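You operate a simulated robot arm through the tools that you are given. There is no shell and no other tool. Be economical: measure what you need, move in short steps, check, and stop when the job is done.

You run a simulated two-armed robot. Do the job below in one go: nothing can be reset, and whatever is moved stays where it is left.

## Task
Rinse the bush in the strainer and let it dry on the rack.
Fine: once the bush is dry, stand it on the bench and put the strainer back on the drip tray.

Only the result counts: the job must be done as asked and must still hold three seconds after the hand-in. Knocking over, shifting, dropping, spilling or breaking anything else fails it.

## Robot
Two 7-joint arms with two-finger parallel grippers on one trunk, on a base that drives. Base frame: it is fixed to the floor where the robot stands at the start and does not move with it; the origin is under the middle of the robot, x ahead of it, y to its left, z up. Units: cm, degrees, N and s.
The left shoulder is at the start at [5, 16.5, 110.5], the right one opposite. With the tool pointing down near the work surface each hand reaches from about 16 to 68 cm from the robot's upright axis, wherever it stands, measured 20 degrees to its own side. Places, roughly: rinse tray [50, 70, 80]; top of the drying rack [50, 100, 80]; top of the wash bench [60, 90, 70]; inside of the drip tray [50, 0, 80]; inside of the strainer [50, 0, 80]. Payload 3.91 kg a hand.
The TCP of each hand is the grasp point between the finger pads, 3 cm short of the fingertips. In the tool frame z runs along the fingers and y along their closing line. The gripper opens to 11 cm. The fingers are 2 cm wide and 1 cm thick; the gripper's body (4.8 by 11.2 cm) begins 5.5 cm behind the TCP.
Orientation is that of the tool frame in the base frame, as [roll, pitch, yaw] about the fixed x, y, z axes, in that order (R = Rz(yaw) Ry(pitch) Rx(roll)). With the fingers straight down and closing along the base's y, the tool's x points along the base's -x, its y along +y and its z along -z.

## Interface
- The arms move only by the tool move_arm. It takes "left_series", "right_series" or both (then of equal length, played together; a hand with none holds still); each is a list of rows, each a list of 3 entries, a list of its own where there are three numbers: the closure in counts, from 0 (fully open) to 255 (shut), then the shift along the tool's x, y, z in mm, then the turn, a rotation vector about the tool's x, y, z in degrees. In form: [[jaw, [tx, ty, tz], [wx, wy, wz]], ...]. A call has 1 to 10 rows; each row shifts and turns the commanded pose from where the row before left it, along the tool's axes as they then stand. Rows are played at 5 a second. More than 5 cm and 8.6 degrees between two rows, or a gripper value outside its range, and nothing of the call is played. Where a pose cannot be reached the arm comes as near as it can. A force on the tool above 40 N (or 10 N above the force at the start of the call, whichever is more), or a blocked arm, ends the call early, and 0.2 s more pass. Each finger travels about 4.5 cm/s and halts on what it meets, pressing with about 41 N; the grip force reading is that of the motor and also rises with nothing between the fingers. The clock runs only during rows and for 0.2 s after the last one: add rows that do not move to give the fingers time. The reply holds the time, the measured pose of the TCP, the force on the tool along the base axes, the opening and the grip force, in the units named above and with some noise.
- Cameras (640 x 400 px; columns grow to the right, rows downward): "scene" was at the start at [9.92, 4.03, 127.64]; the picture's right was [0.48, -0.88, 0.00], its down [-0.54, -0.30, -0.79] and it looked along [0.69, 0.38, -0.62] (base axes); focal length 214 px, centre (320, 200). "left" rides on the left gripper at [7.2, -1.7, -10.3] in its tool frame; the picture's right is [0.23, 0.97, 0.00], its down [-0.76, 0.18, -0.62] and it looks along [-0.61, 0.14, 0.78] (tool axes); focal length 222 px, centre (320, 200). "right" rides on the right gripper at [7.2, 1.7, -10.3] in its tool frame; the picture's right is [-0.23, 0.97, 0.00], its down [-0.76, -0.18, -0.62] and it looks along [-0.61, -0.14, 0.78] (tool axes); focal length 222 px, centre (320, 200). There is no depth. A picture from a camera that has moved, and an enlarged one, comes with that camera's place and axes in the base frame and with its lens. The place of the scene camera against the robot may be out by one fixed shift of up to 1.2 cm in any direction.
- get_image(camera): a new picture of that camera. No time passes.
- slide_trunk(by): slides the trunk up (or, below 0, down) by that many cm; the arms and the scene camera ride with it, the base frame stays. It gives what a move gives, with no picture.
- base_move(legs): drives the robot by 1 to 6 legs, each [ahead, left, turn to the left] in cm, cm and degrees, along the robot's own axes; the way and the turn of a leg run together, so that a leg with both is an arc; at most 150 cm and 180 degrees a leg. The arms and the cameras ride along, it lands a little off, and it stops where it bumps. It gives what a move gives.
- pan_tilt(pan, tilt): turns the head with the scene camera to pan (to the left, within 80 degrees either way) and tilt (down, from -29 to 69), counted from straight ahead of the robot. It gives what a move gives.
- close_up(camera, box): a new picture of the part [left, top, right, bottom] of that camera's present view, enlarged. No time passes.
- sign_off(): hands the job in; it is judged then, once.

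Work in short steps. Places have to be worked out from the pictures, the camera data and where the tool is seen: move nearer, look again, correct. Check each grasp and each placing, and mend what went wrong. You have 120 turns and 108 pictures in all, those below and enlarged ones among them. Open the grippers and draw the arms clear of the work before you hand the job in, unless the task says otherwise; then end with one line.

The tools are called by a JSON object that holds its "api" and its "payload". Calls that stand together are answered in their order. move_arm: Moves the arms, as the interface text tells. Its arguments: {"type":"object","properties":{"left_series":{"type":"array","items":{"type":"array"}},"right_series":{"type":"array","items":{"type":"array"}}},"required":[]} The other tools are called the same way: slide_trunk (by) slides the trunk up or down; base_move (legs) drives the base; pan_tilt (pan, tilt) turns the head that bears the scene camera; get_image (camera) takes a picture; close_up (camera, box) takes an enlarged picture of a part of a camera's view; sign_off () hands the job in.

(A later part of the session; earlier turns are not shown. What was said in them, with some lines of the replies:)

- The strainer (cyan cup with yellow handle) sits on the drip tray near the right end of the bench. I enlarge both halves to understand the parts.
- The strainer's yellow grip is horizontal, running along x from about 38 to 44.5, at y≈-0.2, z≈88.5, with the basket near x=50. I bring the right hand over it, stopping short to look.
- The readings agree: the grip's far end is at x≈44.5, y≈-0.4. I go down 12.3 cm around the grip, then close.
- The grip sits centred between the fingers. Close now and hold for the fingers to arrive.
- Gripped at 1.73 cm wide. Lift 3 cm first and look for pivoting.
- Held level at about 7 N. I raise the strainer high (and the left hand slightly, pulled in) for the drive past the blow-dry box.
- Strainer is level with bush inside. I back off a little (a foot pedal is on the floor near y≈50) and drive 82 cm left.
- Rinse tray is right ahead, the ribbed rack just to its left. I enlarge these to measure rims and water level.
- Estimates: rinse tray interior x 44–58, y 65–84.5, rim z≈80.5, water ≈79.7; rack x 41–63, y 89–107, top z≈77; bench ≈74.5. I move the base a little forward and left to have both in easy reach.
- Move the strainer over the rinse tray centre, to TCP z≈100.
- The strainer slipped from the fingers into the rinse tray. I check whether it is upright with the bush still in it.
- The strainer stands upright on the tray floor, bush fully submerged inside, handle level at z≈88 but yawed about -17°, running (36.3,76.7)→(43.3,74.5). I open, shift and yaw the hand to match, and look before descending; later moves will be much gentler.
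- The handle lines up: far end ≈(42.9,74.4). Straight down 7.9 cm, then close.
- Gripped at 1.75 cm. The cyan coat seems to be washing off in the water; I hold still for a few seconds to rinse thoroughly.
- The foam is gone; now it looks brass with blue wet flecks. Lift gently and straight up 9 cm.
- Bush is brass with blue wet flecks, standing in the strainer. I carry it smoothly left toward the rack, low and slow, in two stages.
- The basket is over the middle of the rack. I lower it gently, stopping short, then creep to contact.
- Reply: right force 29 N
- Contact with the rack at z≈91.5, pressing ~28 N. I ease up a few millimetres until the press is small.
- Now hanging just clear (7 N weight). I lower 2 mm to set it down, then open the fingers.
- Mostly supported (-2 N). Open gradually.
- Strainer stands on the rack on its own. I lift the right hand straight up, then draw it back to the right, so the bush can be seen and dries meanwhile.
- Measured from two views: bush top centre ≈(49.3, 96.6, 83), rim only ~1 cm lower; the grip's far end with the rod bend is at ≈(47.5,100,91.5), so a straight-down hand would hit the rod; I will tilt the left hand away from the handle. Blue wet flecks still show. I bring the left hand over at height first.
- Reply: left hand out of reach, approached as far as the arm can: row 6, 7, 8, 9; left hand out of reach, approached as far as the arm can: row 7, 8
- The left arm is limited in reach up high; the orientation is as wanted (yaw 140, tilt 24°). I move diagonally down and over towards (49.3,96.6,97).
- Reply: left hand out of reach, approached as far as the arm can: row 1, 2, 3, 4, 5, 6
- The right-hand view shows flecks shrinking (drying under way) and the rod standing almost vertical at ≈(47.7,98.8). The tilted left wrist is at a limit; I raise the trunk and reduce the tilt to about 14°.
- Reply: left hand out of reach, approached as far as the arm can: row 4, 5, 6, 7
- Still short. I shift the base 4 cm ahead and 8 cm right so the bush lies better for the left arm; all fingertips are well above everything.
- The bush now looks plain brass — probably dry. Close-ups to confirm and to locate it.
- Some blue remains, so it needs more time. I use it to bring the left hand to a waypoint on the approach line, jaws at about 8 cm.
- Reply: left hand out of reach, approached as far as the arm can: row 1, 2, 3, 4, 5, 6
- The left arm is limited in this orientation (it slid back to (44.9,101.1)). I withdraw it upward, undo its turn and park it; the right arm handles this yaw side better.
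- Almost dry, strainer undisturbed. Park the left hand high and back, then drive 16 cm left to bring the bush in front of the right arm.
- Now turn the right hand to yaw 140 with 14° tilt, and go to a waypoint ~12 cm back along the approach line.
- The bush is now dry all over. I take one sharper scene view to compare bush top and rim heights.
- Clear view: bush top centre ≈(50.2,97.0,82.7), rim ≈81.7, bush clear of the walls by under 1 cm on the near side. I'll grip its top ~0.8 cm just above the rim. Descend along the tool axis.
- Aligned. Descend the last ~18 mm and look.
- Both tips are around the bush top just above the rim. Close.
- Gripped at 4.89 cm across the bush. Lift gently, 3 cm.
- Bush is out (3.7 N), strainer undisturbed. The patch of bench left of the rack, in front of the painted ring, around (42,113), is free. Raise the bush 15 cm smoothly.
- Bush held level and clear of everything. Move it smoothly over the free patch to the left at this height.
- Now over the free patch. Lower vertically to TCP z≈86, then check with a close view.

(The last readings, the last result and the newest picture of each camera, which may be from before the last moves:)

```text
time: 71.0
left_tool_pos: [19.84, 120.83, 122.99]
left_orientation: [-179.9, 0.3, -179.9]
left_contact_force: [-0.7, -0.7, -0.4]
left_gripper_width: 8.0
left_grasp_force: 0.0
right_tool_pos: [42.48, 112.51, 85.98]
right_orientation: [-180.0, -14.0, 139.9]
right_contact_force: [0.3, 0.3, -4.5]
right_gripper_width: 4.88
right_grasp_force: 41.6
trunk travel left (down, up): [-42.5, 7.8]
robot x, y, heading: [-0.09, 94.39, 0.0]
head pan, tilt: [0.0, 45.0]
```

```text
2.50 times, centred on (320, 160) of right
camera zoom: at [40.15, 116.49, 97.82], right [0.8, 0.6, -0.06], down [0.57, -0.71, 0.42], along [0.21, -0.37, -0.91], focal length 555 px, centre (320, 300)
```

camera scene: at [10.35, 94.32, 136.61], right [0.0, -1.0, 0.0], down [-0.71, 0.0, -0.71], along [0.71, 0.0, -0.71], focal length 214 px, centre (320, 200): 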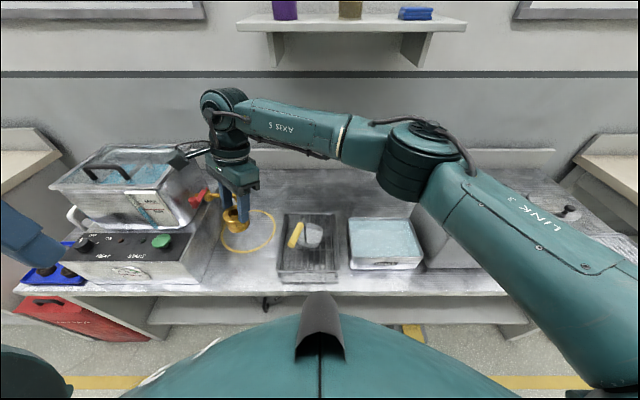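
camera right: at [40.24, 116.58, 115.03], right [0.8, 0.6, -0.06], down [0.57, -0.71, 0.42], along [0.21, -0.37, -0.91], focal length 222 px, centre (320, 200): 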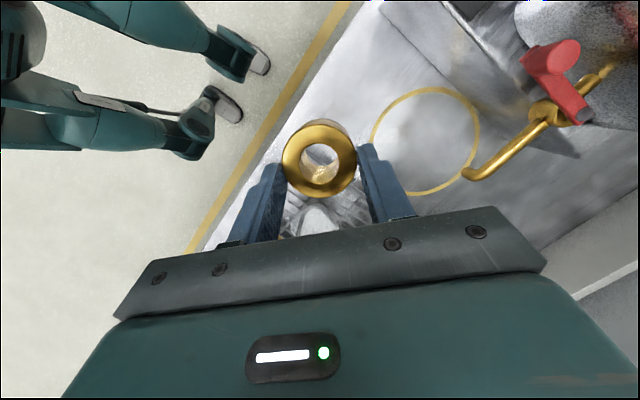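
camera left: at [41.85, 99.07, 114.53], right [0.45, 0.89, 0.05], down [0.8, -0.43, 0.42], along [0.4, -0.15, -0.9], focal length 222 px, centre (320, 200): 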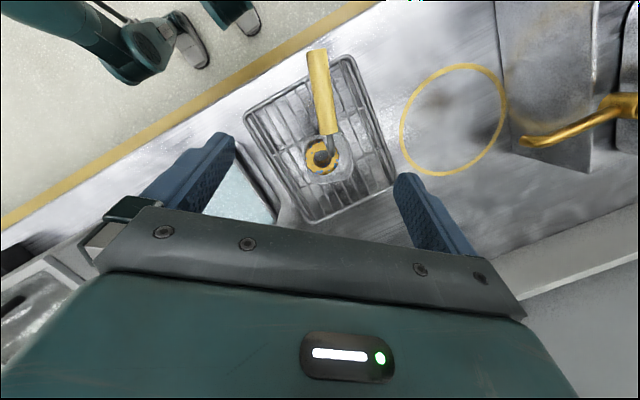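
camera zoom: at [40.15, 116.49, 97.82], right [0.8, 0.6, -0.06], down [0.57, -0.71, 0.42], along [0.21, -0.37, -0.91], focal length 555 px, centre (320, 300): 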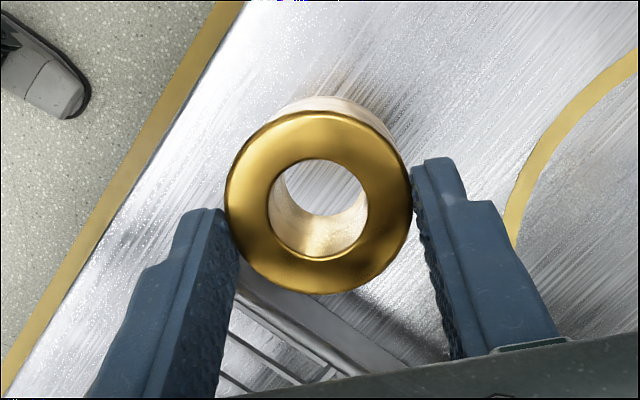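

Bush level; bottom at about z≈79, bench at 74.5. Lower 3.5 cm then creep with force check.

{"api": "move_arm", "payload": {"right_series": [[255, [-1.9, 0, 7.8], [0, 0, 0]], [255, [-2.4, 0, 9.7], [0, 0, 0]], [255, [-2.2, 0, 8.7], [0, 0, 0]], [255, [-1.2, 0, 4.9], [0, 0, 0]], [255, [-0.7, 0, 2.9], [0, 0, 0]], [255, [0, 0, 0], [0, 0, 0]]]}}

{"api": "close_up", "payload": {"camera": "scene", "box": [200, 200, 296, 290]}}

```text
time: 72.5
left_tool_pos: [19.95, 120.74, 123.08]
left_orientation: [-179.9, 0.2, -179.9]
left_contact_force: [0.2, -0.5, -0.6]
left_gripper_width: 8.0
left_grasp_force: 0.0
right_tool_pos: [42.54, 112.57, 82.55]
right_orientation: [-180.0, -14.0, 140.0]
right_contact_force: [1.0, -0.4, -4.5]
right_gripper_width: 4.89
right_grasp_force: 41.1
trunk travel left (down, up): [-42.5, 7.8]
robot x, y, heading: [-0.14, 94.07, -0.2]
head pan, tilt: [0.0, 45.0]
```

```text
4.44 times, centred on (248, 245) of scene
camera zoom: at [10.35, 94.32, 136.61], right [0.0, -1.0, 0.0], down [-0.71, 0.0, -0.71], along [0.71, 0.0, -0.71], focal length 953 px, centre (640, 0)
```

zoom: 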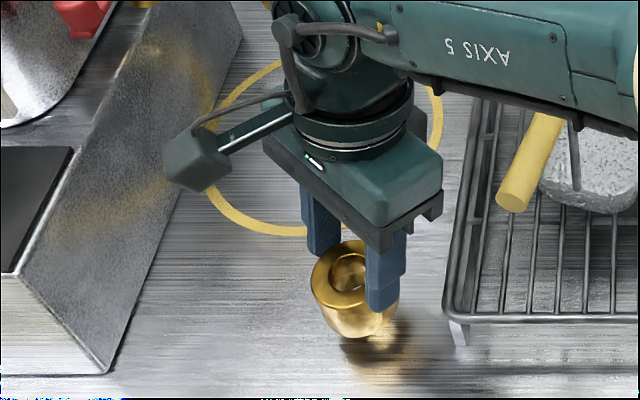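

{"api": "move_arm", "payload": {"right_series": [[255, [-0.7, 0, 2.9], [0, 0, 0]], [255, [-0.5, 0, 1.9], [0, 0, 0]], [255, [0, 0, 0], [0, 0, 0]]]}}

{"api": "move_arm", "payload": {"right_series": [[255, [-0.5, 0, 1.9], [0, 0, 0]], [255, [-0.25, 0, 1], [0, 0, 0]], [255, [0, 0, 0], [0, 0, 0]]]}}

```text
time: 73.2
left_tool_pos: [19.85, 120.74, 123.04]
left_orientation: [-179.9, 0.2, -179.9]
left_contact_force: [-0.7, 0.0, -0.2]
left_gripper_width: 7.99
left_grasp_force: 0.0
right_tool_pos: [42.38, 112.47, 82.2]
right_orientation: [-180.0, -14.0, 140.0]
right_contact_force: [-0.7, -0.3, -4.1]
right_gripper_width: 4.89
right_grasp_force: 40.8
trunk travel left (down, up): [-42.5, 7.8]
robot x, y, heading: [-0.32, 94.21, 0.0]
head pan, tilt: [0.0, 45.0]
```

```text
time: 74.0
left_tool_pos: [19.92, 120.69, 123.02]
left_orientation: [-179.9, 0.2, -180.0]
left_contact_force: [-0.5, -0.3, 0.1]
left_gripper_width: 7.99
left_grasp_force: 0.1
right_tool_pos: [42.48, 112.53, 81.75]
right_orientation: [180.0, -14.0, 140.0]
right_contact_force: [-0.7, 0.3, -4.8]
right_gripper_width: 4.89
right_grasp_force: 40.8
trunk travel left (down, up): [-42.5, 7.8]
robot x, y, heading: [-0.29, 94.51, -0.2]
head pan, tilt: [0.0, 45.0]
```

Not in contact yet (force still about -4.5 N). Keep creeping.

{"api": "move_arm", "payload": {"right_series": [[255, [-0.5, 0, 1.9], [0, 0, 0]], [255, [-0.5, 0, 1.9], [0, 0, 0]], [255, [0, 0, 0], [0, 0, 0]]]}}

{"api": "close_up", "payload": {"camera": "scene", "box": [225, 240, 289, 290]}}

```text
time: 74.8
left_tool_pos: [19.81, 120.74, 123.06]
left_orientation: [-179.9, 0.2, -179.9]
left_contact_force: [-0.3, 0.5, -0.5]
left_gripper_width: 7.96
left_grasp_force: 0.0
right_tool_pos: [42.36, 112.53, 81.37]
right_orientation: [-180.0, -14.0, 140.0]
right_contact_force: [-0.1, 0.3, -5.3]
right_gripper_width: 4.87
right_grasp_force: 41.0
trunk travel left (down, up): [-42.5, 7.8]
robot x, y, heading: [-0.3, 94.37, 0.2]
head pan, tilt: [0.0, 45.0]
```

```text
8.00 times, centred on (257, 265) of scene
camera zoom: at [10.35, 94.32, 136.61], right [0.0, -1.0, 0.0], down [-0.71, 0.0, -0.71], along [0.71, 0.0, -0.71], focal length 1716 px, centre (824, -320)
```

zoom: 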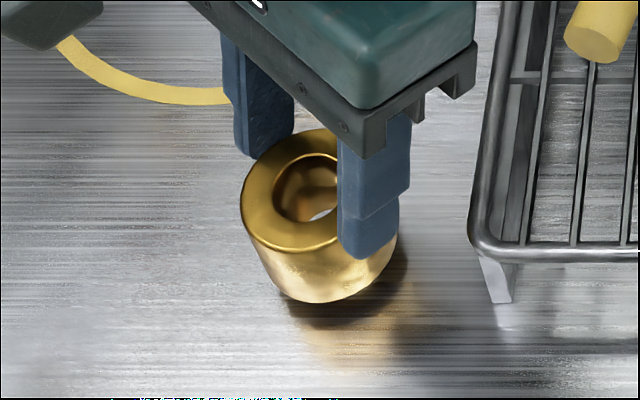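

{"api": "move_arm", "payload": {"right_series": [[255, [-0.5, 0, 1.9], [0, 0, 0]], [255, [-0.5, 0, 1.9], [0, 0, 0]], [255, [0, 0, 0], [0, 0, 0]]]}}

{"api": "move_arm", "payload": {"right_series": [[255, [-0.5, 0, 1.9], [0, 0, 0]], [255, [-0.25, 0, 1], [0, 0, 0]], [255, [0, 0, 0], [0, 0, 0]]]}}

```text
time: 75.7
left_tool_pos: [19.84, 120.74, 122.98]
left_orientation: [-179.9, 0.2, -179.8]
left_contact_force: [-0.8, -0.6, 0.1]
left_gripper_width: 7.97
left_grasp_force: 0.0
right_tool_pos: [42.33, 112.4, 81.05]
right_orientation: [179.9, -14.0, 140.0]
right_contact_force: [-0.1, -0.8, -3.2]
right_gripper_width: 4.87
right_grasp_force: 41.4
trunk travel left (down, up): [-42.5, 7.8]
robot x, y, heading: [0.03, 94.15, -0.2]
head pan, tilt: [0.0, 45.0]
```

```text
time: 76.5
left_tool_pos: [19.95, 120.74, 123.02]
left_orientation: [-179.9, 0.3, -179.9]
left_contact_force: [0.0, -0.8, 0.5]
left_gripper_width: 7.96
left_grasp_force: 0.1
right_tool_pos: [42.42, 112.28, 81.07]
right_orientation: [179.9, -14.0, 140.2]
right_contact_force: [-0.2, -0.9, -3.9]
right_gripper_width: 4.87
right_grasp_force: 41.2
right hand out of reach, approached as far as the arm can: row 2
trunk travel left (down, up): [-42.5, 7.8]
robot x, y, heading: [-0.47, 94.36, -0.0]
head pan, tilt: [0.0, 45.0]
```

The arm is at its reach limit; I lower with the trunk in small steps instead.

{"api": "slide_trunk", "payload": {"by": -0.4}}

{"api": "close_up", "payload": {"camera": "scene", "box": [225, 240, 289, 290]}}

```text
time: 77.0
left_tool_pos: [19.9, 120.66, 122.65]
left_orientation: [-179.9, 0.1, -179.8]
left_contact_force: [-0.6, -0.2, -0.1]
left_gripper_width: 7.97
left_grasp_force: 0.1
right_tool_pos: [42.34, 112.41, 80.69]
right_orientation: [179.9, -14.0, 139.9]
right_contact_force: [0.0, 0.0, -4.0]
right_gripper_width: 4.85
right_grasp_force: 41.2
trunk travel left (down, up): [-42.1, 8.2]
robot x, y, heading: [-0.58, 94.42, -0.5]
head pan, tilt: [0.0, 45.0]
```

```text
8.00 times, centred on (257, 265) of scene
camera zoom: at [10.34, 94.31, 136.21], right [0.0, -1.0, 0.0], down [-0.71, 0.0, -0.71], along [0.71, 0.0, -0.71], focal length 1716 px, centre (824, -320)
```

zoom: 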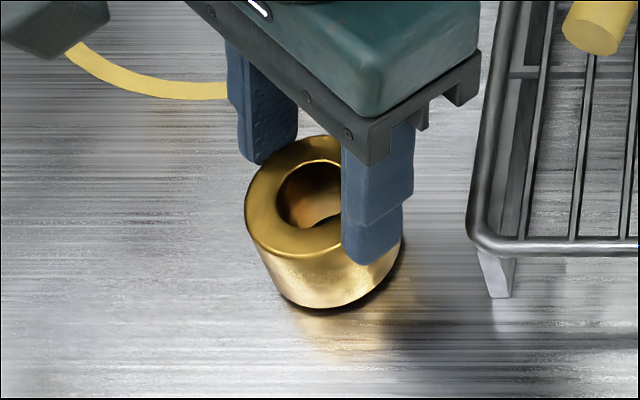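

{"api": "slide_trunk", "payload": {"by": -0.3}}

{"api": "slide_trunk", "payload": {"by": -0.2}}

{"api": "close_up", "payload": {"camera": "scene", "box": [225, 240, 289, 290]}}

```text
time: 77.5
left_tool_pos: [19.86, 120.76, 122.38]
left_orientation: [-179.9, 0.2, -180.0]
left_contact_force: [-1.6, -0.2, -0.1]
left_gripper_width: 7.97
left_grasp_force: 0.1
right_tool_pos: [42.38, 112.35, 80.37]
right_orientation: [179.8, -13.9, 140.1]
right_contact_force: [-0.1, 0.0, -4.0]
right_gripper_width: 4.89
right_grasp_force: 40.8
trunk travel left (down, up): [-41.8, 8.5]
robot x, y, heading: [-0.08, 94.33, 0.1]
head pan, tilt: [0.0, 45.0]
```

```text
time: 78.0
left_tool_pos: [19.97, 120.78, 122.22]
left_orientation: [-179.9, 0.2, -179.9]
left_contact_force: [0.3, -0.5, 0.2]
left_gripper_width: 7.98
left_grasp_force: 0.1
right_tool_pos: [42.31, 112.5, 80.25]
right_orientation: [179.8, -14.0, 140.0]
right_contact_force: [-0.7, -1.1, 4.3]
right_gripper_width: 4.88
right_grasp_force: 41.8
trunk travel left (down, up): [-41.6, 8.7]
robot x, y, heading: [-0.25, 94.42, -0.0]
head pan, tilt: [0.0, 45.0]
```

```text
8.00 times, centred on (257, 265) of scene
camera zoom: at [10.3, 94.28, 135.73], right [0.0, -1.0, 0.0], down [-0.71, 0.0, -0.71], along [0.71, 0.0, -0.71], focal length 1716 px, centre (824, -320)
```

zoom: 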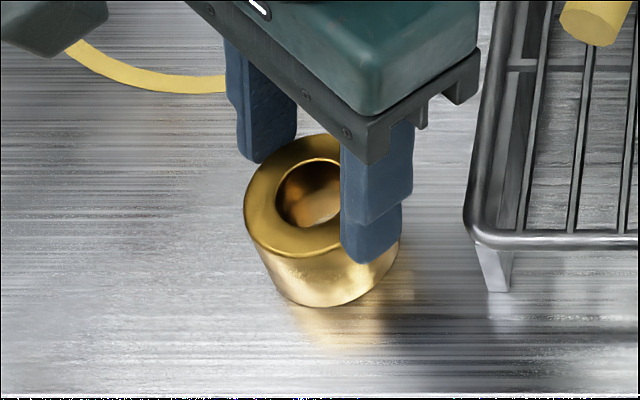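

Contact (+4 N), bush standing flat on the bench. I open the fingers gradually.

{"api": "move_arm", "payload": {"right_series": [[140, [0, 0, 0], [0, 0, 0]], [135, [0, 0, 0], [0, 0, 0]], [125, [0, 0, 0], [0, 0, 0]], [110, [0, 0, 0], [0, 0, 0]], [90, [0, 0, 0], [0, 0, 0]], [80, [0, 0, 0], [0, 0, 0]], [80, [0, 0, 0], [0, 0, 0]]]}}

{"api": "close_up", "payload": {"camera": "scene", "box": [225, 240, 289, 290]}}

```text
time: 79.6
left_tool_pos: [19.76, 120.69, 122.11]
left_orientation: [-179.9, 0.1, -179.9]
left_contact_force: [0.2, 0.4, 0.7]
left_gripper_width: 7.97
left_grasp_force: 0.1
right_tool_pos: [42.45, 112.37, 80.16]
right_orientation: [179.8, -13.9, 140.1]
right_contact_force: [-0.9, 0.6, -0.6]
right_gripper_width: 7.52
right_grasp_force: 0.1
trunk travel left (down, up): [-41.6, 8.7]
robot x, y, heading: [0.04, 94.97, -0.0]
head pan, tilt: [0.0, 45.0]
```

```text
8.00 times, centred on (257, 265) of scene
camera zoom: at [10.32, 94.3, 135.71], right [0.0, -1.0, 0.0], down [-0.71, 0.0, -0.71], along [0.71, 0.0, -0.71], focal length 1716 px, centre (824, -320)
```

zoom: 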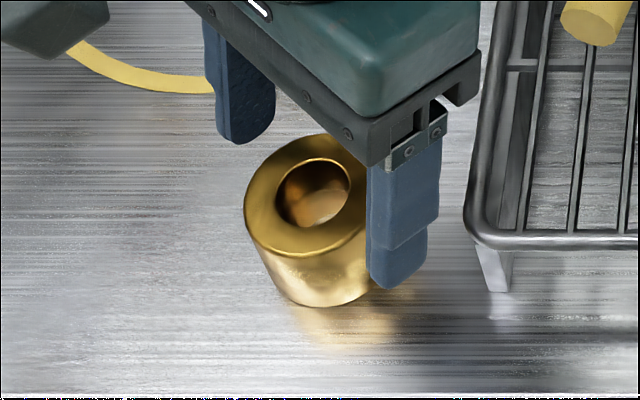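

Bush stands free. Raise the hand vertically.

{"api": "move_arm", "payload": {"right_series": [[80, [4, 0, -15], [0, 0, 0]], [80, [7, 0, -29], [0, 0, 0]], [80, [9, 0, -37], [0, 0, 0]], [80, [9, 0, -37], [0, 0, 0]], [80, [9, 0, -37], [0, 0, 0]], [80, [9, 0, -37], [0, 0, 0]], [80, [0, 0, 0], [0, -7, 0]], [80, [0, 0, 0], [0, -7, 0]]]}}

{"api": "get_image", "payload": {"camera": "scene"}}

{"api": "get_image", "payload": {"camera": "right"}}

```text
time: 81.4
left_tool_pos: [19.75, 120.73, 122.15]
left_orientation: [-179.9, 0.2, -179.9]
left_contact_force: [0.0, -0.8, 0.3]
left_gripper_width: 7.96
left_grasp_force: 0.0
right_tool_pos: [42.36, 112.28, 100.01]
right_orientation: [179.9, 0.2, 139.9]
right_contact_force: [0.1, 0.3, 0.5]
right_gripper_width: 7.54
right_grasp_force: 0.1
trunk travel left (down, up): [-41.6, 8.7]
robot x, y, heading: [0.19, 94.4, 0.1]
head pan, tilt: [0.0, 45.0]
```

```text
31 pictures are left
camera scene: at [10.3, 94.32, 135.72], right [0.0, -1.0, 0.0], down [-0.71, 0.0, -0.71], along [0.71, 0.0, -0.71], focal length 214 px, centre (320, 200)
```

scene: 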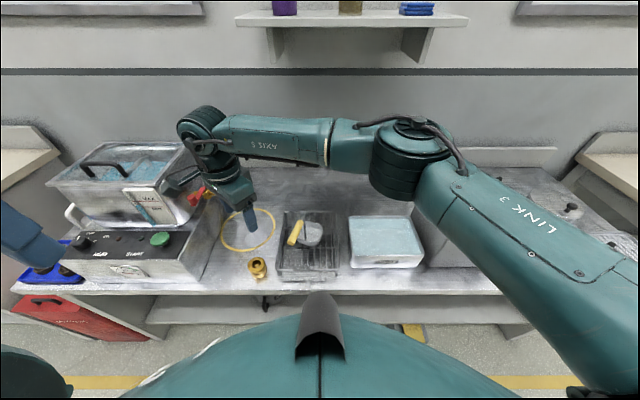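

```text
30 pictures are left
camera right: at [37.93, 118.11, 110.3], right [0.8, 0.6, 0.0], down [0.47, -0.63, 0.62], along [0.38, -0.5, -0.78], focal length 222 px, centre (320, 200)
```

right: 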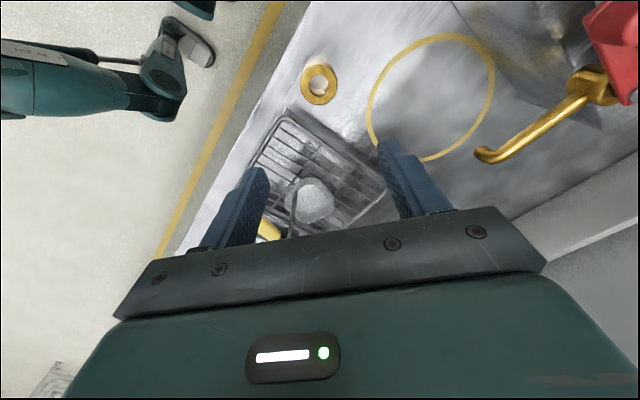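

Bush stands safely on the bench. Now turn the right hand back to yaw 163 and return above the strainer grip.

{"api": "move_arm", "payload": {"right_series": [[0, [0, 0, 0], [0, 0, -7.7]], [0, [0, 0, 0], [0, 0, -7.7]], [0, [0, 0, 0], [0, 0, -7.6]], [0, [-16, -28, 0], [0, 0, 0]], [0, [-16, -28, 0], [0, 0, 0]], [0, [-16, -28, 0], [0, 0, 0]], [0, [-17, -29, 0], [0, 0, 0]], [0, [0, 0, 0], [0, 0, 0]]]}}

{"api": "get_image", "payload": {"camera": "right"}}

```text
time: 83.2
left_tool_pos: [19.91, 120.7, 122.16]
left_orientation: [-179.9, 0.3, -179.9]
left_contact_force: [-0.6, 0.0, 0.4]
left_gripper_width: 8.0
left_grasp_force: 0.1
right_tool_pos: [45.29, 99.57, 100.0]
right_orientation: [179.9, 0.0, 162.9]
right_contact_force: [-0.2, -0.2, 0.1]
right_gripper_width: 10.99
right_grasp_force: 0.0
trunk travel left (down, up): [-41.6, 8.7]
robot x, y, heading: [-0.2, 94.11, -0.3]
head pan, tilt: [0.0, 45.0]
```

```text
29 pictures are left
camera right: at [38.93, 103.22, 110.28], right [0.5, 0.86, 0.0], down [0.68, -0.39, 0.62], along [0.54, -0.31, -0.78], focal length 222 px, centre (320, 200)
```

right: 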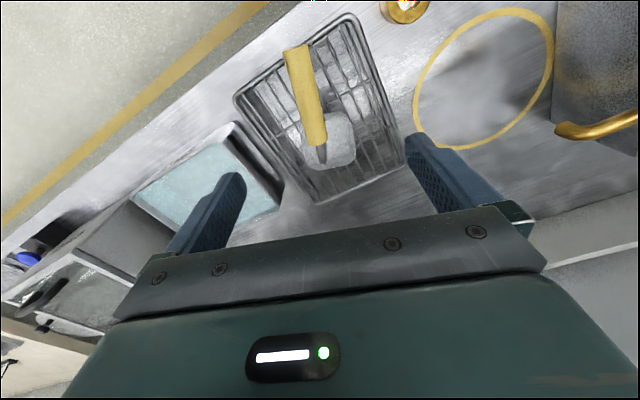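

Handle far end ≈(46.2,98.6). I shift 5 mm to centre and go down to z≈91.4, then close.

{"api": "move_arm", "payload": {"right_series": [[0, [2, -5, 25], [0, 0, 1.5]], [0, [0, 0, 30], [0, 0, 1.5]], [0, [0, 0, 31], [0, 0, 0]], [0, [0, 0, 0], [0, 0, 0]], [255, [0, 0, 0], [0, 0, 0]], [255, [0, 0, 0], [0, 0, 0]], [255, [0, 0, 0], [0, 0, 0]], [255, [0, 0, 0], [0, 0, 0]], [255, [0, 0, 0], [0, 0, 0]], [255, [0, 0, 0], [0, 0, 0]]]}}

{"api": "move_arm", "payload": {"right_series": [[255, [0, 0, 0], [0, 0, 0]], [255, [0, 0, 0], [0, 0, 0]], [255, [0, 0, -3], [0, 0, 0]], [255, [0, 0, -5], [0, 0, 0]], [255, [0, 0, -7], [0, 0, 0]], [255, [0, 0, -7], [0, 0, 0]], [255, [0, 0, -5], [0, 0, 0]], [255, [0, 0, -3], [0, 0, 0]], [255, [0, 0, 0], [0, 0, 0]]]}}

{"api": "get_image", "payload": {"camera": "right"}}

{"api": "close_up", "payload": {"camera": "scene", "box": [240, 180, 368, 290]}}

```text
time: 85.4
left_tool_pos: [19.77, 120.83, 122.23]
left_orientation: [-179.9, 0.2, -180.0]
left_contact_force: [-0.4, -0.1, -1.1]
left_gripper_width: 8.04
left_grasp_force: 0.1
right_tool_pos: [45.07, 99.3, 91.29]
right_orientation: [179.9, 0.0, 159.9]
right_contact_force: [0.4, -0.6, 0.7]
right_gripper_width: 1.75
right_grasp_force: 33.2
trunk travel left (down, up): [-41.6, 8.7]
robot x, y, heading: [0.08, 94.26, -0.1]
head pan, tilt: [0.0, 45.0]
```

```text
time: 87.4
left_tool_pos: [19.87, 120.79, 122.17]
left_orientation: [-179.9, 0.1, -179.9]
left_contact_force: [0.2, -0.5, 0.8]
left_gripper_width: 7.99
left_grasp_force: 0.0
right_tool_pos: [45.06, 99.23, 94.33]
right_orientation: [179.9, -0.1, 159.9]
right_contact_force: [0.5, -0.2, -2.0]
right_gripper_width: 1.7
right_grasp_force: 40.9
trunk travel left (down, up): [-41.6, 8.7]
robot x, y, heading: [-0.22, 94.66, 0.1]
head pan, tilt: [0.0, 45.0]
```

```text
28 pictures are left
camera right: at [38.83, 103.11, 104.62], right [0.55, 0.84, 0.0], down [0.65, -0.43, 0.62], along [0.52, -0.34, -0.78], focal length 222 px, centre (320, 200)
```

right: 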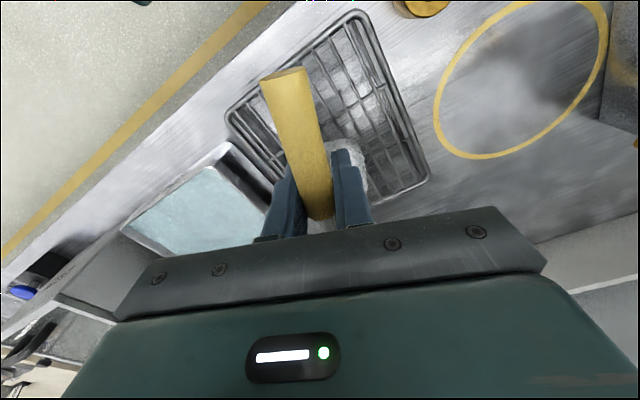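

```text
3.64 times, centred on (304, 235) of scene
camera zoom: at [10.34, 94.31, 135.71], right [0.0, -1.0, 0.0], down [-0.71, 0.0, -0.71], along [0.71, 0.0, -0.71], focal length 780 px, centre (378, 73)
```

zoom: 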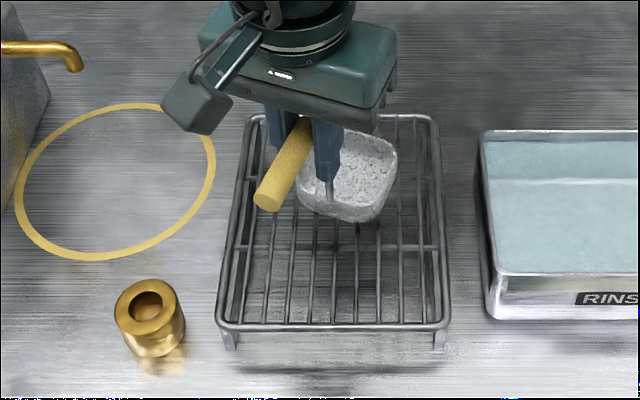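

Strainer held (2 N, empty). Raise it slowly and retract toward the robot for the drive.

{"api": "move_arm", "payload": {"right_series": [[255, [0, 0, -6], [0, 0, 0]], [255, [0, 0, -11], [0, 0, 0]], [255, [0, 0, -15], [0, 0, 0]], [255, [0, 0, -15], [0, 0, 0]], [255, [0, 0, -15], [0, 0, 0]], [255, [2, -1, -15], [0, 0, 0]], [255, [5, -2, -15], [0, 0, 0]], [255, [6, -2, -15], [0, 0, 0]], [255, [7, -3, -14], [0, 0, 0]], [255, [7, -3, -12], [0, 0, 0]]]}}

{"api": "move_arm", "payload": {"right_series": [[255, [7, -3, -12], [0, 0, 0]], [255, [8, -3, -14], [0, 0, 0]], [255, [8, -3, -15], [0, 0, 0]], [255, [8, -3, -15], [0, 0, 0]], [255, [8, -3, -15], [0, 0, 0]], [255, [6, -2, -12], [0, 0, 0]], [255, [4, -1, -8], [0, 0, 0]], [255, [2, -1, -4], [0, 0, 0]], [255, [0, 0, 0], [0, 0, 0]]]}}

{"api": "get_image", "payload": {"camera": "scene"}}

```text
time: 89.6
left_tool_pos: [19.86, 120.71, 122.12]
left_orientation: [-179.9, 0.2, -179.9]
left_contact_force: [-0.6, 0.6, 0.0]
left_gripper_width: 7.96
left_grasp_force: 0.0
right_tool_pos: [41.93, 99.02, 107.68]
right_orientation: [179.9, 0.0, 160.0]
right_contact_force: [0.2, 0.9, -2.1]
right_gripper_width: 1.72
right_grasp_force: 40.7
trunk travel left (down, up): [-41.6, 8.7]
robot x, y, heading: [0.04, 94.17, 0.0]
head pan, tilt: [0.0, 45.0]
```

```text
time: 91.6
left_tool_pos: [19.79, 120.76, 122.04]
left_orientation: [-179.9, 0.1, -179.9]
left_contact_force: [0.0, -0.1, 1.3]
left_gripper_width: 8.0
left_grasp_force: 0.0
right_tool_pos: [36.72, 99.04, 117.05]
right_orientation: [179.9, 0.0, 160.0]
right_contact_force: [-0.5, 0.3, -2.0]
right_gripper_width: 1.71
right_grasp_force: 41.4
trunk travel left (down, up): [-41.6, 8.7]
robot x, y, heading: [-0.31, 94.39, -0.1]
head pan, tilt: [0.0, 45.0]
```

```text
26 pictures are left
camera scene: at [10.34, 94.31, 135.71], right [0.0, -1.0, 0.0], down [-0.71, 0.0, -0.71], along [0.71, 0.0, -0.71], focal length 214 px, centre (320, 200)
```

scene: 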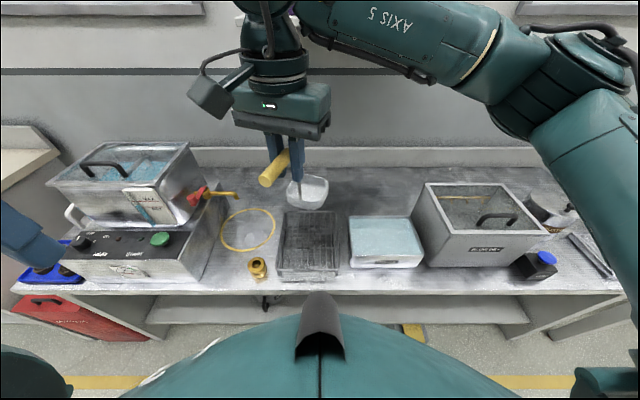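

Held well, everything else in place. Back off and drive right to the drip tray.

{"api": "base_move", "payload": {"legs": [[-6, 0, 0], [0, -92, 0]]}}

{"api": "pan_tilt", "payload": {"pan": 0, "tilt": 50}}

{"api": "get_image", "payload": {"camera": "scene"}}

{"api": "get_image", "payload": {"camera": "right"}}

```text
time: 97.0
left_tool_pos: [13.86, 29.24, 122.17]
left_orientation: [-179.9, 0.3, -179.5]
left_contact_force: [-0.5, -0.8, 0.4]
left_gripper_width: 7.93
left_grasp_force: 0.0
right_tool_pos: [30.91, 7.54, 117.09]
right_orientation: [179.9, 0.0, 160.2]
right_contact_force: [0.1, -0.5, -2.4]
right_gripper_width: 1.72
right_grasp_force: 41.2
trunk travel left (down, up): [-41.6, 8.7]
robot x, y, heading: [-5.85, 2.23, 0.2]
head pan, tilt: [0.0, 45.0]
```

```text
time: 97.7
left_tool_pos: [13.89, 29.16, 122.17]
left_orientation: [-179.9, 0.1, -179.7]
left_contact_force: [0.7, 0.2, 0.8]
left_gripper_width: 7.98
left_grasp_force: 0.2
right_tool_pos: [30.86, 7.67, 117.15]
right_orientation: [-180.0, 0.0, 160.2]
right_contact_force: [0.4, 0.5, -2.3]
right_gripper_width: 1.7
right_grasp_force: 41.2
trunk travel left (down, up): [-41.6, 8.7]
robot x, y, heading: [-5.99, 2.68, 0.3]
head pan, tilt: [0.0, 50.0]
```

```text
25 pictures are left
camera scene: at [4.08, 2.82, 135.02], right [0.0, -1.0, 0.0], down [-0.77, 0.0, -0.64], along [0.64, 0.0, -0.77], focal length 214 px, centre (320, 200)
```

scene: 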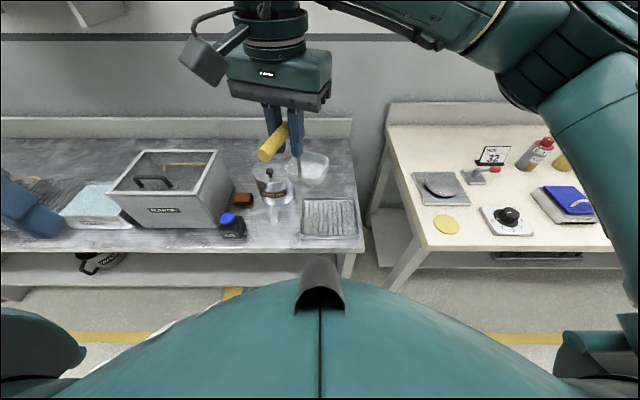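

```text
24 pictures are left
camera right: at [24.64, 11.53, 127.41], right [0.54, 0.84, 0.0], down [0.66, -0.43, 0.62], along [0.52, -0.34, -0.78], focal length 222 px, centre (320, 200)
```

right: 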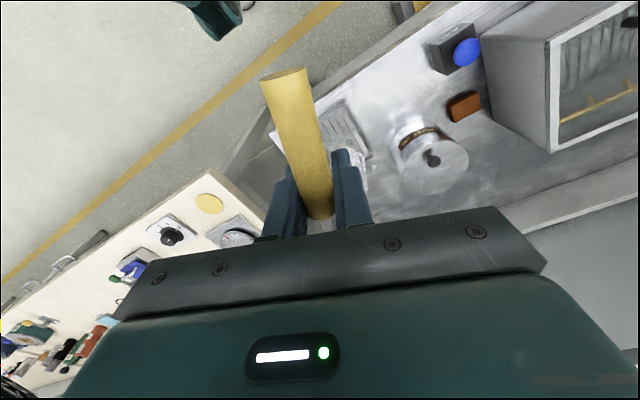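

Drip tray: x 39–54, y -10–9, free. I drive 6 cm ahead, then turn the strainer back to its original heading and bring it over the tray slowly.

{"api": "base_move", "payload": {"legs": [[6, 0, 0]]}}

{"api": "move_arm", "payload": {"right_series": [[255, [0, 0, 0], [0, 0, -2]], [255, [0, 0, 0], [0, 0, -3]], [255, [0, 0, 0], [0, 0, -3]], [255, [0, 0, 0], [0, 0, -3]], [255, [0, 0, 0], [0, 0, -3]], [255, [0, 0, 0], [0, 0, -3]], [255, [0, 0, 0], [0, 0, -2]], [255, [0, 0, 0], [0, 0, -1]], [255, [0, 0, 0], [0, 0, 0]]]}}

```text
time: 98.6
left_tool_pos: [19.82, 29.37, 122.15]
left_orientation: [-180.0, 0.0, -179.7]
left_contact_force: [-0.5, -0.5, 0.4]
left_gripper_width: 7.98
left_grasp_force: 0.0
right_tool_pos: [36.91, 7.64, 117.19]
right_orientation: [179.9, 0.1, 160.3]
right_contact_force: [-0.1, 0.1, -2.7]
right_gripper_width: 1.68
right_grasp_force: 41.5
trunk travel left (down, up): [-41.6, 8.7]
robot x, y, heading: [0.01, 2.75, -0.0]
head pan, tilt: [0.0, 50.0]
```

```text
time: 100.6
left_tool_pos: [19.89, 29.2, 122.18]
left_orientation: [-179.9, 0.2, -179.7]
left_contact_force: [0.8, 0.0, 0.1]
left_gripper_width: 7.98
left_grasp_force: 0.0
right_tool_pos: [36.78, 7.75, 117.12]
right_orientation: [179.8, 0.1, -179.7]
right_contact_force: [0.4, -0.5, -3.4]
right_gripper_width: 1.71
right_grasp_force: 41.1
trunk travel left (down, up): [-41.6, 8.7]
robot x, y, heading: [-0.23, 2.7, 0.4]
head pan, tilt: [0.0, 50.0]
```

Now translate over the tray, then lower most of the way.

{"api": "move_arm", "payload": {"right_series": [[255, [-2, -3, 0], [0, 0, 0]], [255, [-4, -5, 0], [0, 0, 0]], [255, [-6, -8, 0], [0, 0, 0]], [255, [-8, -10, 0], [0, 0, 0]], [255, [-9, -12, 0], [0, 0, 0]], [255, [-9, -12, 0], [0, 0, 0]], [255, [-8, -11, 0], [0, 0, 0]], [255, [-7, -9, 0], [0, 0, 0]], [255, [-5, -6, 0], [0, 0, 0]], [255, [-4, -4, 0], [0, 0, 0]]]}}

{"api": "move_arm", "payload": {"right_series": [[255, [0, 0, 5], [0, 0, 0]], [255, [0, 0, 10], [0, 0, 0]], [255, [0, 0, 15], [0, 0, 0]], [255, [0, 0, 18], [0, 0, 0]], [255, [0, 0, 20], [0, 0, 0]], [255, [0, 0, 20], [0, 0, 0]], [255, [0, 0, 20], [0, 0, 0]], [255, [0, 0, 20], [0, 0, 0]], [255, [0, 0, 15], [0, 0, 0]], [255, [0, 0, 8], [0, 0, 0]]]}}

{"api": "get_image", "payload": {"camera": "right"}}

{"api": "close_up", "payload": {"camera": "scene", "box": [260, 100, 420, 260]}}

```text
time: 102.8
left_tool_pos: [19.85, 29.31, 122.13]
left_orientation: [-179.8, 0.2, -179.8]
left_contact_force: [0.2, -0.7, -0.2]
left_gripper_width: 8.0
left_grasp_force: 0.2
right_tool_pos: [42.98, -0.3, 117.04]
right_orientation: [179.9, 0.0, -179.8]
right_contact_force: [0.3, 0.7, -3.0]
right_gripper_width: 1.72
right_grasp_force: 40.7
trunk travel left (down, up): [-41.6, 8.7]
robot x, y, heading: [0.32, 3.17, 0.1]
head pan, tilt: [0.0, 50.0]
```

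```text
time: 105.0
left_tool_pos: [19.87, 29.21, 122.11]
left_orientation: [-179.8, 0.2, -179.7]
left_contact_force: [0.1, 1.0, -0.4]
left_gripper_width: 7.99
left_grasp_force: 0.0
right_tool_pos: [42.87, -0.22, 101.88]
right_orientation: [180.0, 0.0, -179.7]
right_contact_force: [0.4, 0.1, -2.7]
right_gripper_width: 1.73
right_grasp_force: 40.9
trunk travel left (down, up): [-41.6, 8.7]
robot x, y, heading: [0.15, 2.57, 0.1]
head pan, tilt: [0.0, 50.0]
```

```text
23 pictures are left
camera right: at [35.78, 1.22, 112.24], right [0.22, 0.97, 0.0], down [0.76, -0.18, 0.62], along [0.61, -0.14, -0.78], focal length 222 px, centre (320, 200)
```

right: 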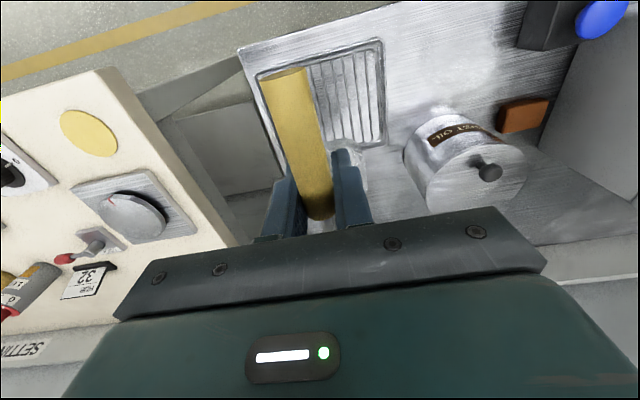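

```text
2.50 times, centred on (340, 180) of scene
camera zoom: at [10.0, 2.83, 135.02], right [0.0, -1.0, 0.0], down [-0.77, 0.0, -0.64], along [0.64, 0.0, -0.77], focal length 536 px, centre (270, 250)
```

zoom: 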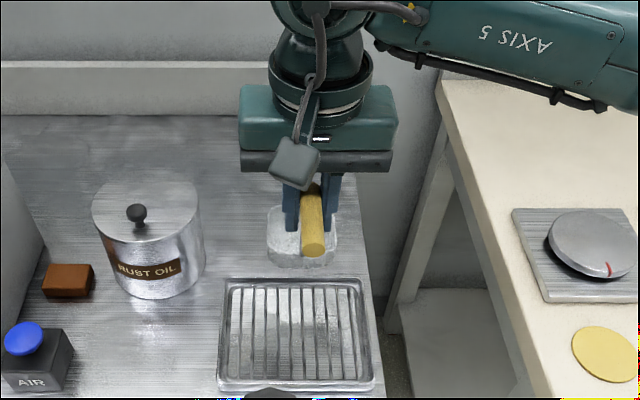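

Basket lines up over the tray. I shift 7 mm toward the robot and lower to z≈90, then creep.

{"api": "move_arm", "payload": {"right_series": [[255, [1, 0, 6], [0, 0, 0]], [255, [2, 0, 12], [0, 0, 0]], [255, [2, 0, 16], [0, 0, 0]], [255, [2, 0, 18], [0, 0, 0]], [255, [0, 0, 18], [0, 0, 0]], [255, [0, 0, 17], [0, 0, 0]], [255, [0, 0, 14], [0, 0, 0]], [255, [0, 0, 10], [0, 0, 0]], [255, [0, 0, 6], [0, 0, 0]], [255, [0, 0, 2], [0, 0, 0]]]}}

{"api": "close_up", "payload": {"camera": "scene", "box": [290, 150, 390, 250]}}

```text
time: 107.2
left_tool_pos: [19.89, 29.26, 122.13]
left_orientation: [-179.9, 0.2, -179.8]
left_contact_force: [-0.7, -0.5, 0.1]
left_gripper_width: 8.0
left_grasp_force: 0.2
right_tool_pos: [42.32, -0.35, 90.13]
right_orientation: [179.8, 0.1, -179.8]
right_contact_force: [0.7, 0.3, -1.4]
right_gripper_width: 1.71
right_grasp_force: 40.8
trunk travel left (down, up): [-41.6, 8.7]
robot x, y, heading: [0.0, 2.52, 0.2]
head pan, tilt: [0.0, 50.0]
```

```text
4.00 times, centred on (340, 200) of scene
camera zoom: at [10.0, 2.83, 135.02], right [0.0, -1.0, 0.0], down [-0.77, 0.0, -0.64], along [0.64, 0.0, -0.77], focal length 858 px, centre (240, 200)
```

zoom: 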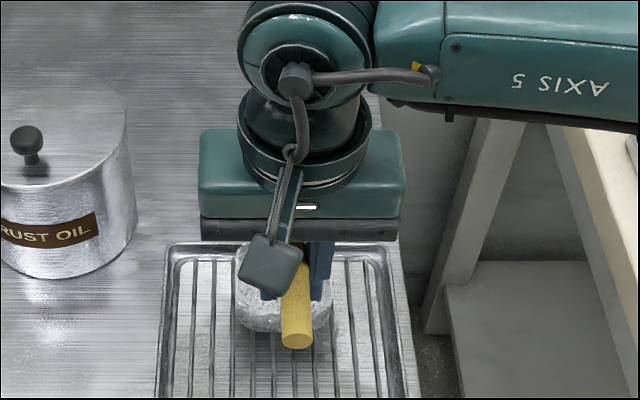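

{"api": "move_arm", "payload": {"right_series": [[255, [0, 0, 4], [0, 0, 0]], [255, [0, 0, 4], [0, 0, 0]], [255, [0, 0, 3], [0, 0, 0]], [255, [0, 0, 0], [0, 0, 0]]]}}

{"api": "move_arm", "payload": {"right_series": [[255, [0, 0, 2], [0, 0, 0]], [255, [0, 0, 2], [0, 0, 0]], [255, [0, 0, 0], [0, 0, 0]]]}}

```text
time: 108.2
left_tool_pos: [19.84, 29.29, 122.11]
left_orientation: [-180.0, 0.1, -179.8]
left_contact_force: [0.1, 0.2, -0.7]
left_gripper_width: 7.96
left_grasp_force: 0.1
right_tool_pos: [42.29, -0.25, 88.99]
right_orientation: [179.9, 0.1, -179.9]
right_contact_force: [-0.3, -0.1, -1.8]
right_gripper_width: 1.7
right_grasp_force: 41.1
trunk travel left (down, up): [-41.6, 8.7]
robot x, y, heading: [-0.36, 3.12, -0.0]
head pan, tilt: [0.0, 50.0]
```

```text
time: 109.0
left_tool_pos: [19.89, 29.27, 122.17]
left_orientation: [-179.9, 0.2, -179.7]
left_contact_force: [0.4, 0.7, 0.3]
left_gripper_width: 7.96
left_grasp_force: 0.1
right_tool_pos: [42.35, -0.3, 88.54]
right_orientation: [179.9, 0.2, -179.8]
right_contact_force: [-0.2, -0.5, -2.4]
right_gripper_width: 1.72
right_grasp_force: 40.4
trunk travel left (down, up): [-41.6, 8.7]
robot x, y, heading: [0.02, 2.81, 0.0]
head pan, tilt: [0.0, 50.0]
```

Not touching yet. Continue in small steps.

{"api": "move_arm", "payload": {"right_series": [[255, [0, 0, 2], [0, 0, 0]], [255, [0, 0, 2], [0, 0, 0]], [255, [0, 0, 0], [0, 0, 0]]]}}

{"api": "move_arm", "payload": {"right_series": [[255, [0, 0, 1.5], [0, 0, 0]], [255, [0, 0, 1], [0, 0, 0]], [255, [0, 0, 0], [0, 0, 0]]]}}

```text
time: 109.8
left_tool_pos: [19.91, 29.39, 122.11]
left_orientation: [-179.9, 0.1, -179.7]
left_contact_force: [0.4, -0.3, -0.2]
left_gripper_width: 8.0
left_grasp_force: 0.1
right_tool_pos: [42.39, -0.09, 88.16]
right_orientation: [179.9, 0.2, -179.7]
right_contact_force: [-0.8, 0.1, -3.2]
right_gripper_width: 1.71
right_grasp_force: 40.9
trunk travel left (down, up): [-41.6, 8.7]
robot x, y, heading: [-0.12, 2.78, 0.3]
head pan, tilt: [0.0, 50.0]
```

```text
time: 110.6
left_tool_pos: [19.85, 29.3, 122.06]
left_orientation: [-179.9, 0.2, -179.6]
left_contact_force: [-0.3, -0.6, -0.1]
left_gripper_width: 8.0
left_grasp_force: 0.1
right_tool_pos: [42.3, -0.38, 87.75]
right_orientation: [179.8, 0.1, -179.8]
right_contact_force: [-0.3, -1.0, -1.8]
right_gripper_width: 1.71
right_grasp_force: 40.7
trunk travel left (down, up): [-41.6, 8.7]
robot x, y, heading: [-0.34, 2.86, 0.0]
head pan, tilt: [0.0, 50.0]
```

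{"api": "move_arm", "payload": {"right_series": [[255, [0, 0, 1.5], [0, 0, 0]], [255, [0, 0, 0], [0, 0, 0]], [255, [0, 0, 0], [0, 0, 0]]]}}

{"api": "move_arm", "payload": {"right_series": [[255, [0, 0, 1.5], [0, 0, 0]], [255, [0, 0, 0], [0, 0, 0]], [255, [0, 0, 0], [0, 0, 0]]]}}

{"api": "close_up", "payload": {"camera": "scene", "box": [290, 170, 390, 250]}}

```text
time: 111.4
left_tool_pos: [19.88, 29.35, 122.26]
left_orientation: [-179.9, 0.2, -179.7]
left_contact_force: [0.3, 0.9, 0.4]
left_gripper_width: 7.98
left_grasp_force: 0.1
right_tool_pos: [42.35, -0.19, 87.82]
right_orientation: [179.9, 0.1, -179.7]
right_contact_force: [0.2, -2.5, 4.0]
right_gripper_width: 1.72
right_grasp_force: 41.2
trunk travel left (down, up): [-41.6, 8.7]
robot x, y, heading: [-0.0, 3.12, 0.1]
head pan, tilt: [0.0, 50.0]
```

```text
time: 112.2
left_tool_pos: [19.75, 29.38, 122.15]
left_orientation: [-180.0, 0.2, -179.6]
left_contact_force: [0.3, -0.4, 0.0]
left_gripper_width: 8.0
left_grasp_force: 0.0
right_tool_pos: [42.37, -0.24, 87.9]
right_orientation: [179.7, 0.3, -179.8]
right_contact_force: [-1.9, -3.0, 18.2]
right_gripper_width: 1.71
right_grasp_force: 41.0
trunk travel left (down, up): [-41.6, 8.7]
robot x, y, heading: [-0.73, 2.63, 0.1]
head pan, tilt: [0.0, 50.0]
```

```text
5.00 times, centred on (340, 210) of scene
camera zoom: at [9.83, 2.81, 135.05], right [0.0, -1.0, 0.0], down [-0.77, 0.0, -0.64], along [0.64, 0.0, -0.77], focal length 1072 px, centre (220, 150)
```

zoom: 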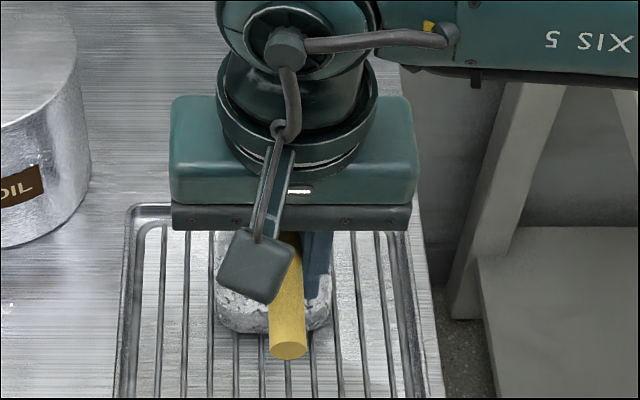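

Seated on the tray, pressing 18 N. I ease up 2 mm, then open gradually.

{"api": "move_arm", "payload": {"right_series": [[255, [0, 0, -1.5], [0, 0, 0]], [255, [0, 0, -0.3], [0, 0, 0]], [255, [0, 0, 0], [0, 0, 0]]]}}

{"api": "move_arm", "payload": {"right_series": [[210, [0, 0, 0], [0, 0, 0]], [200, [0, 0, 0], [0, 0, 0]], [170, [0, 0, 0], [0, 0, 0]], [110, [0, 0, 0], [0, 0, 0]], [40, [0, 0, 0], [0, 0, 0]], [40, [0, 0, 0], [0, 0, 0]], [40, [0, 0, 0], [0, 0, 0]]]}}

{"api": "get_image", "payload": {"camera": "right"}}

```text
time: 113.0
left_tool_pos: [19.78, 29.33, 122.14]
left_orientation: [-179.9, 0.3, -179.6]
left_contact_force: [0.2, 0.3, 0.6]
left_gripper_width: 7.96
left_grasp_force: 0.0
right_tool_pos: [42.24, -0.31, 87.87]
right_orientation: [180.0, 0.1, -179.8]
right_contact_force: [3.7, -0.8, 9.2]
right_gripper_width: 1.69
right_grasp_force: 41.6
trunk travel left (down, up): [-41.6, 8.7]
robot x, y, heading: [-0.11, 2.98, -0.0]
head pan, tilt: [0.0, 50.0]
```

```text
time: 114.6
left_tool_pos: [19.8, 29.3, 122.17]
left_orientation: [-179.9, 0.1, -179.7]
left_contact_force: [-1.2, 0.3, -0.8]
left_gripper_width: 8.0
left_grasp_force: 0.1
right_tool_pos: [42.26, -0.22, 87.76]
right_orientation: [179.9, 0.1, -179.9]
right_contact_force: [-0.4, 0.0, 1.1]
right_gripper_width: 9.3
right_grasp_force: 0.0
trunk travel left (down, up): [-41.6, 8.7]
robot x, y, heading: [-0.24, 2.87, 0.3]
head pan, tilt: [0.0, 50.0]
```

```text
19 pictures are left
camera right: at [35.1, 1.25, 98.14], right [0.22, 0.97, 0.0], down [0.76, -0.18, 0.62], along [0.61, -0.14, -0.78], focal length 222 px, centre (320, 200)
```

right: 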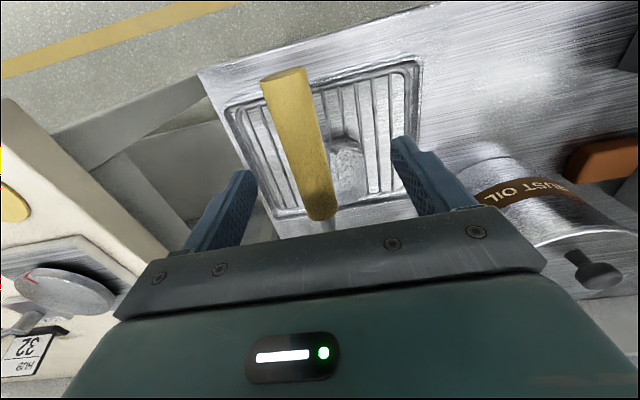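

Released; raise the hand straight up and draw it back, then check.

{"api": "move_arm", "payload": {"right_series": [[40, [0, 0, -20], [0, 0, 0]], [40, [0, 0, -40], [0, 0, 0]], [40, [0, 0, -45], [0, 0, 0]], [40, [0, 0, -45], [0, 0, 0]], [40, [0, 0, -45], [0, 0, 0]], [40, [20, 0, -45], [0, 0, 0]], [0, [30, 0, -30], [0, 0, 0]], [0, [40, 0, 0], [0, 0, 0]], [0, [40, 0, 0], [0, 0, 0]]], "left_series": [[0, [0, 0, 0], [0, 0, 0]], [0, [0, 0, 0], [0, 0, 0]], [0, [0, 0, 0], [0, 0, 0]], [0, [0, 0, 0], [0, 0, 0]], [0, [0, 0, 0], [0, 0, 0]], [0, [0, 0, 0], [0, 0, 0]], [0, [0, 0, 0], [0, 0, 0]], [0, [0, 0, 0], [0, 0, 0]], [0, [0, 0, 0], [0, 0, 0]]]}}

{"api": "close_up", "payload": {"camera": "scene", "box": [270, 160, 400, 260]}}

{"api": "pan_tilt", "payload": {"pan": 65, "tilt": 25}}

{"api": "get_image", "payload": {"camera": "scene"}}

```text
time: 116.6
left_tool_pos: [19.76, 29.31, 122.17]
left_orientation: [-179.9, 0.2, -179.7]
left_contact_force: [0.1, 0.0, 0.1]
left_gripper_width: 11.01
left_grasp_force: 0.1
right_tool_pos: [29.2, -0.48, 114.69]
right_orientation: [179.9, 0.1, -179.8]
right_contact_force: [0.2, 0.1, -0.3]
right_gripper_width: 11.01
right_grasp_force: 0.0
trunk travel left (down, up): [-41.6, 8.7]
robot x, y, heading: [0.05, 2.98, 0.3]
head pan, tilt: [0.0, 50.0]
```

```text
4.00 times, centred on (335, 210) of scene
camera zoom: at [9.94, 2.85, 135.03], right [0.0, -1.0, 0.0], down [-0.77, 0.0, -0.64], along [0.64, 0.0, -0.77], focal length 858 px, centre (260, 160)
```

zoom: 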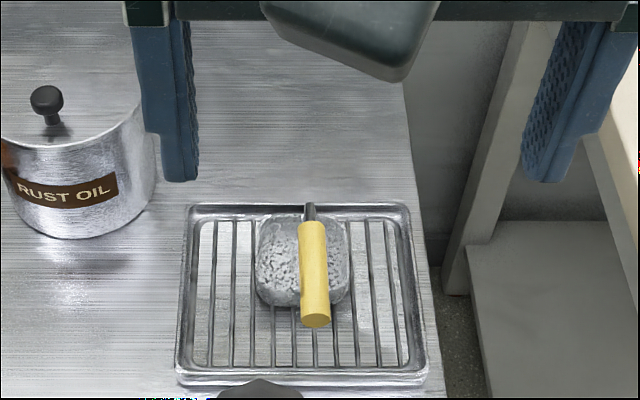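

```text
time: 118.0
left_tool_pos: [19.87, 29.38, 122.17]
left_orientation: [-179.9, 0.2, -179.7]
left_contact_force: [-0.6, 0.1, -0.3]
left_gripper_width: 11.01
left_grasp_force: 0.1
right_tool_pos: [29.25, -0.46, 114.8]
right_orientation: [179.9, 0.1, -179.8]
right_contact_force: [0.0, -0.2, 0.2]
right_gripper_width: 11.0
right_grasp_force: 0.0
trunk travel left (down, up): [-41.6, 8.7]
robot x, y, heading: [0.37, 2.57, 0.1]
head pan, tilt: [65.0, 25.0]
```

```text
17 pictures are left
camera scene: at [6.14, 11.17, 138.77], right [0.91, -0.42, 0.0], down [-0.18, -0.38, -0.91], along [0.38, 0.82, -0.42], focal length 214 px, centre (320, 200)
```

scene: 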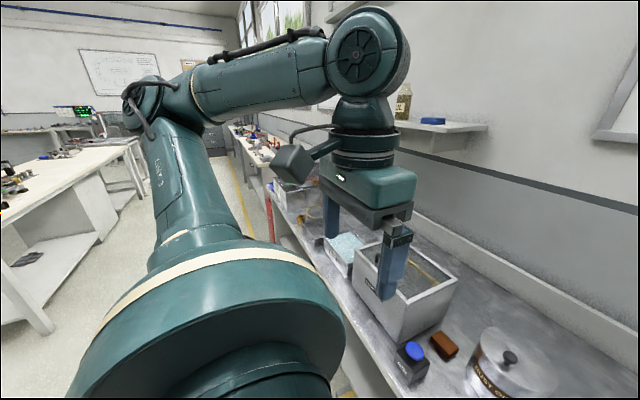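

The strainer sits upright inside the drip tray. The last view of the bush showed it dry and standing on the bench, and nothing has gone near it since. Both hands are open and clear, so I hand in.

{"api": "sign_off", "payload": {}}

```text
The job is handed in.
```

I rinsed the bush in the strainer, let it dry on the rack and stood it on the bench; the strainer is back on the drip tray. On the way in, the strainer slipped from the gripper and fell into the rinse tray; it landed upright with the bush still inside, and I re-gripped it there.
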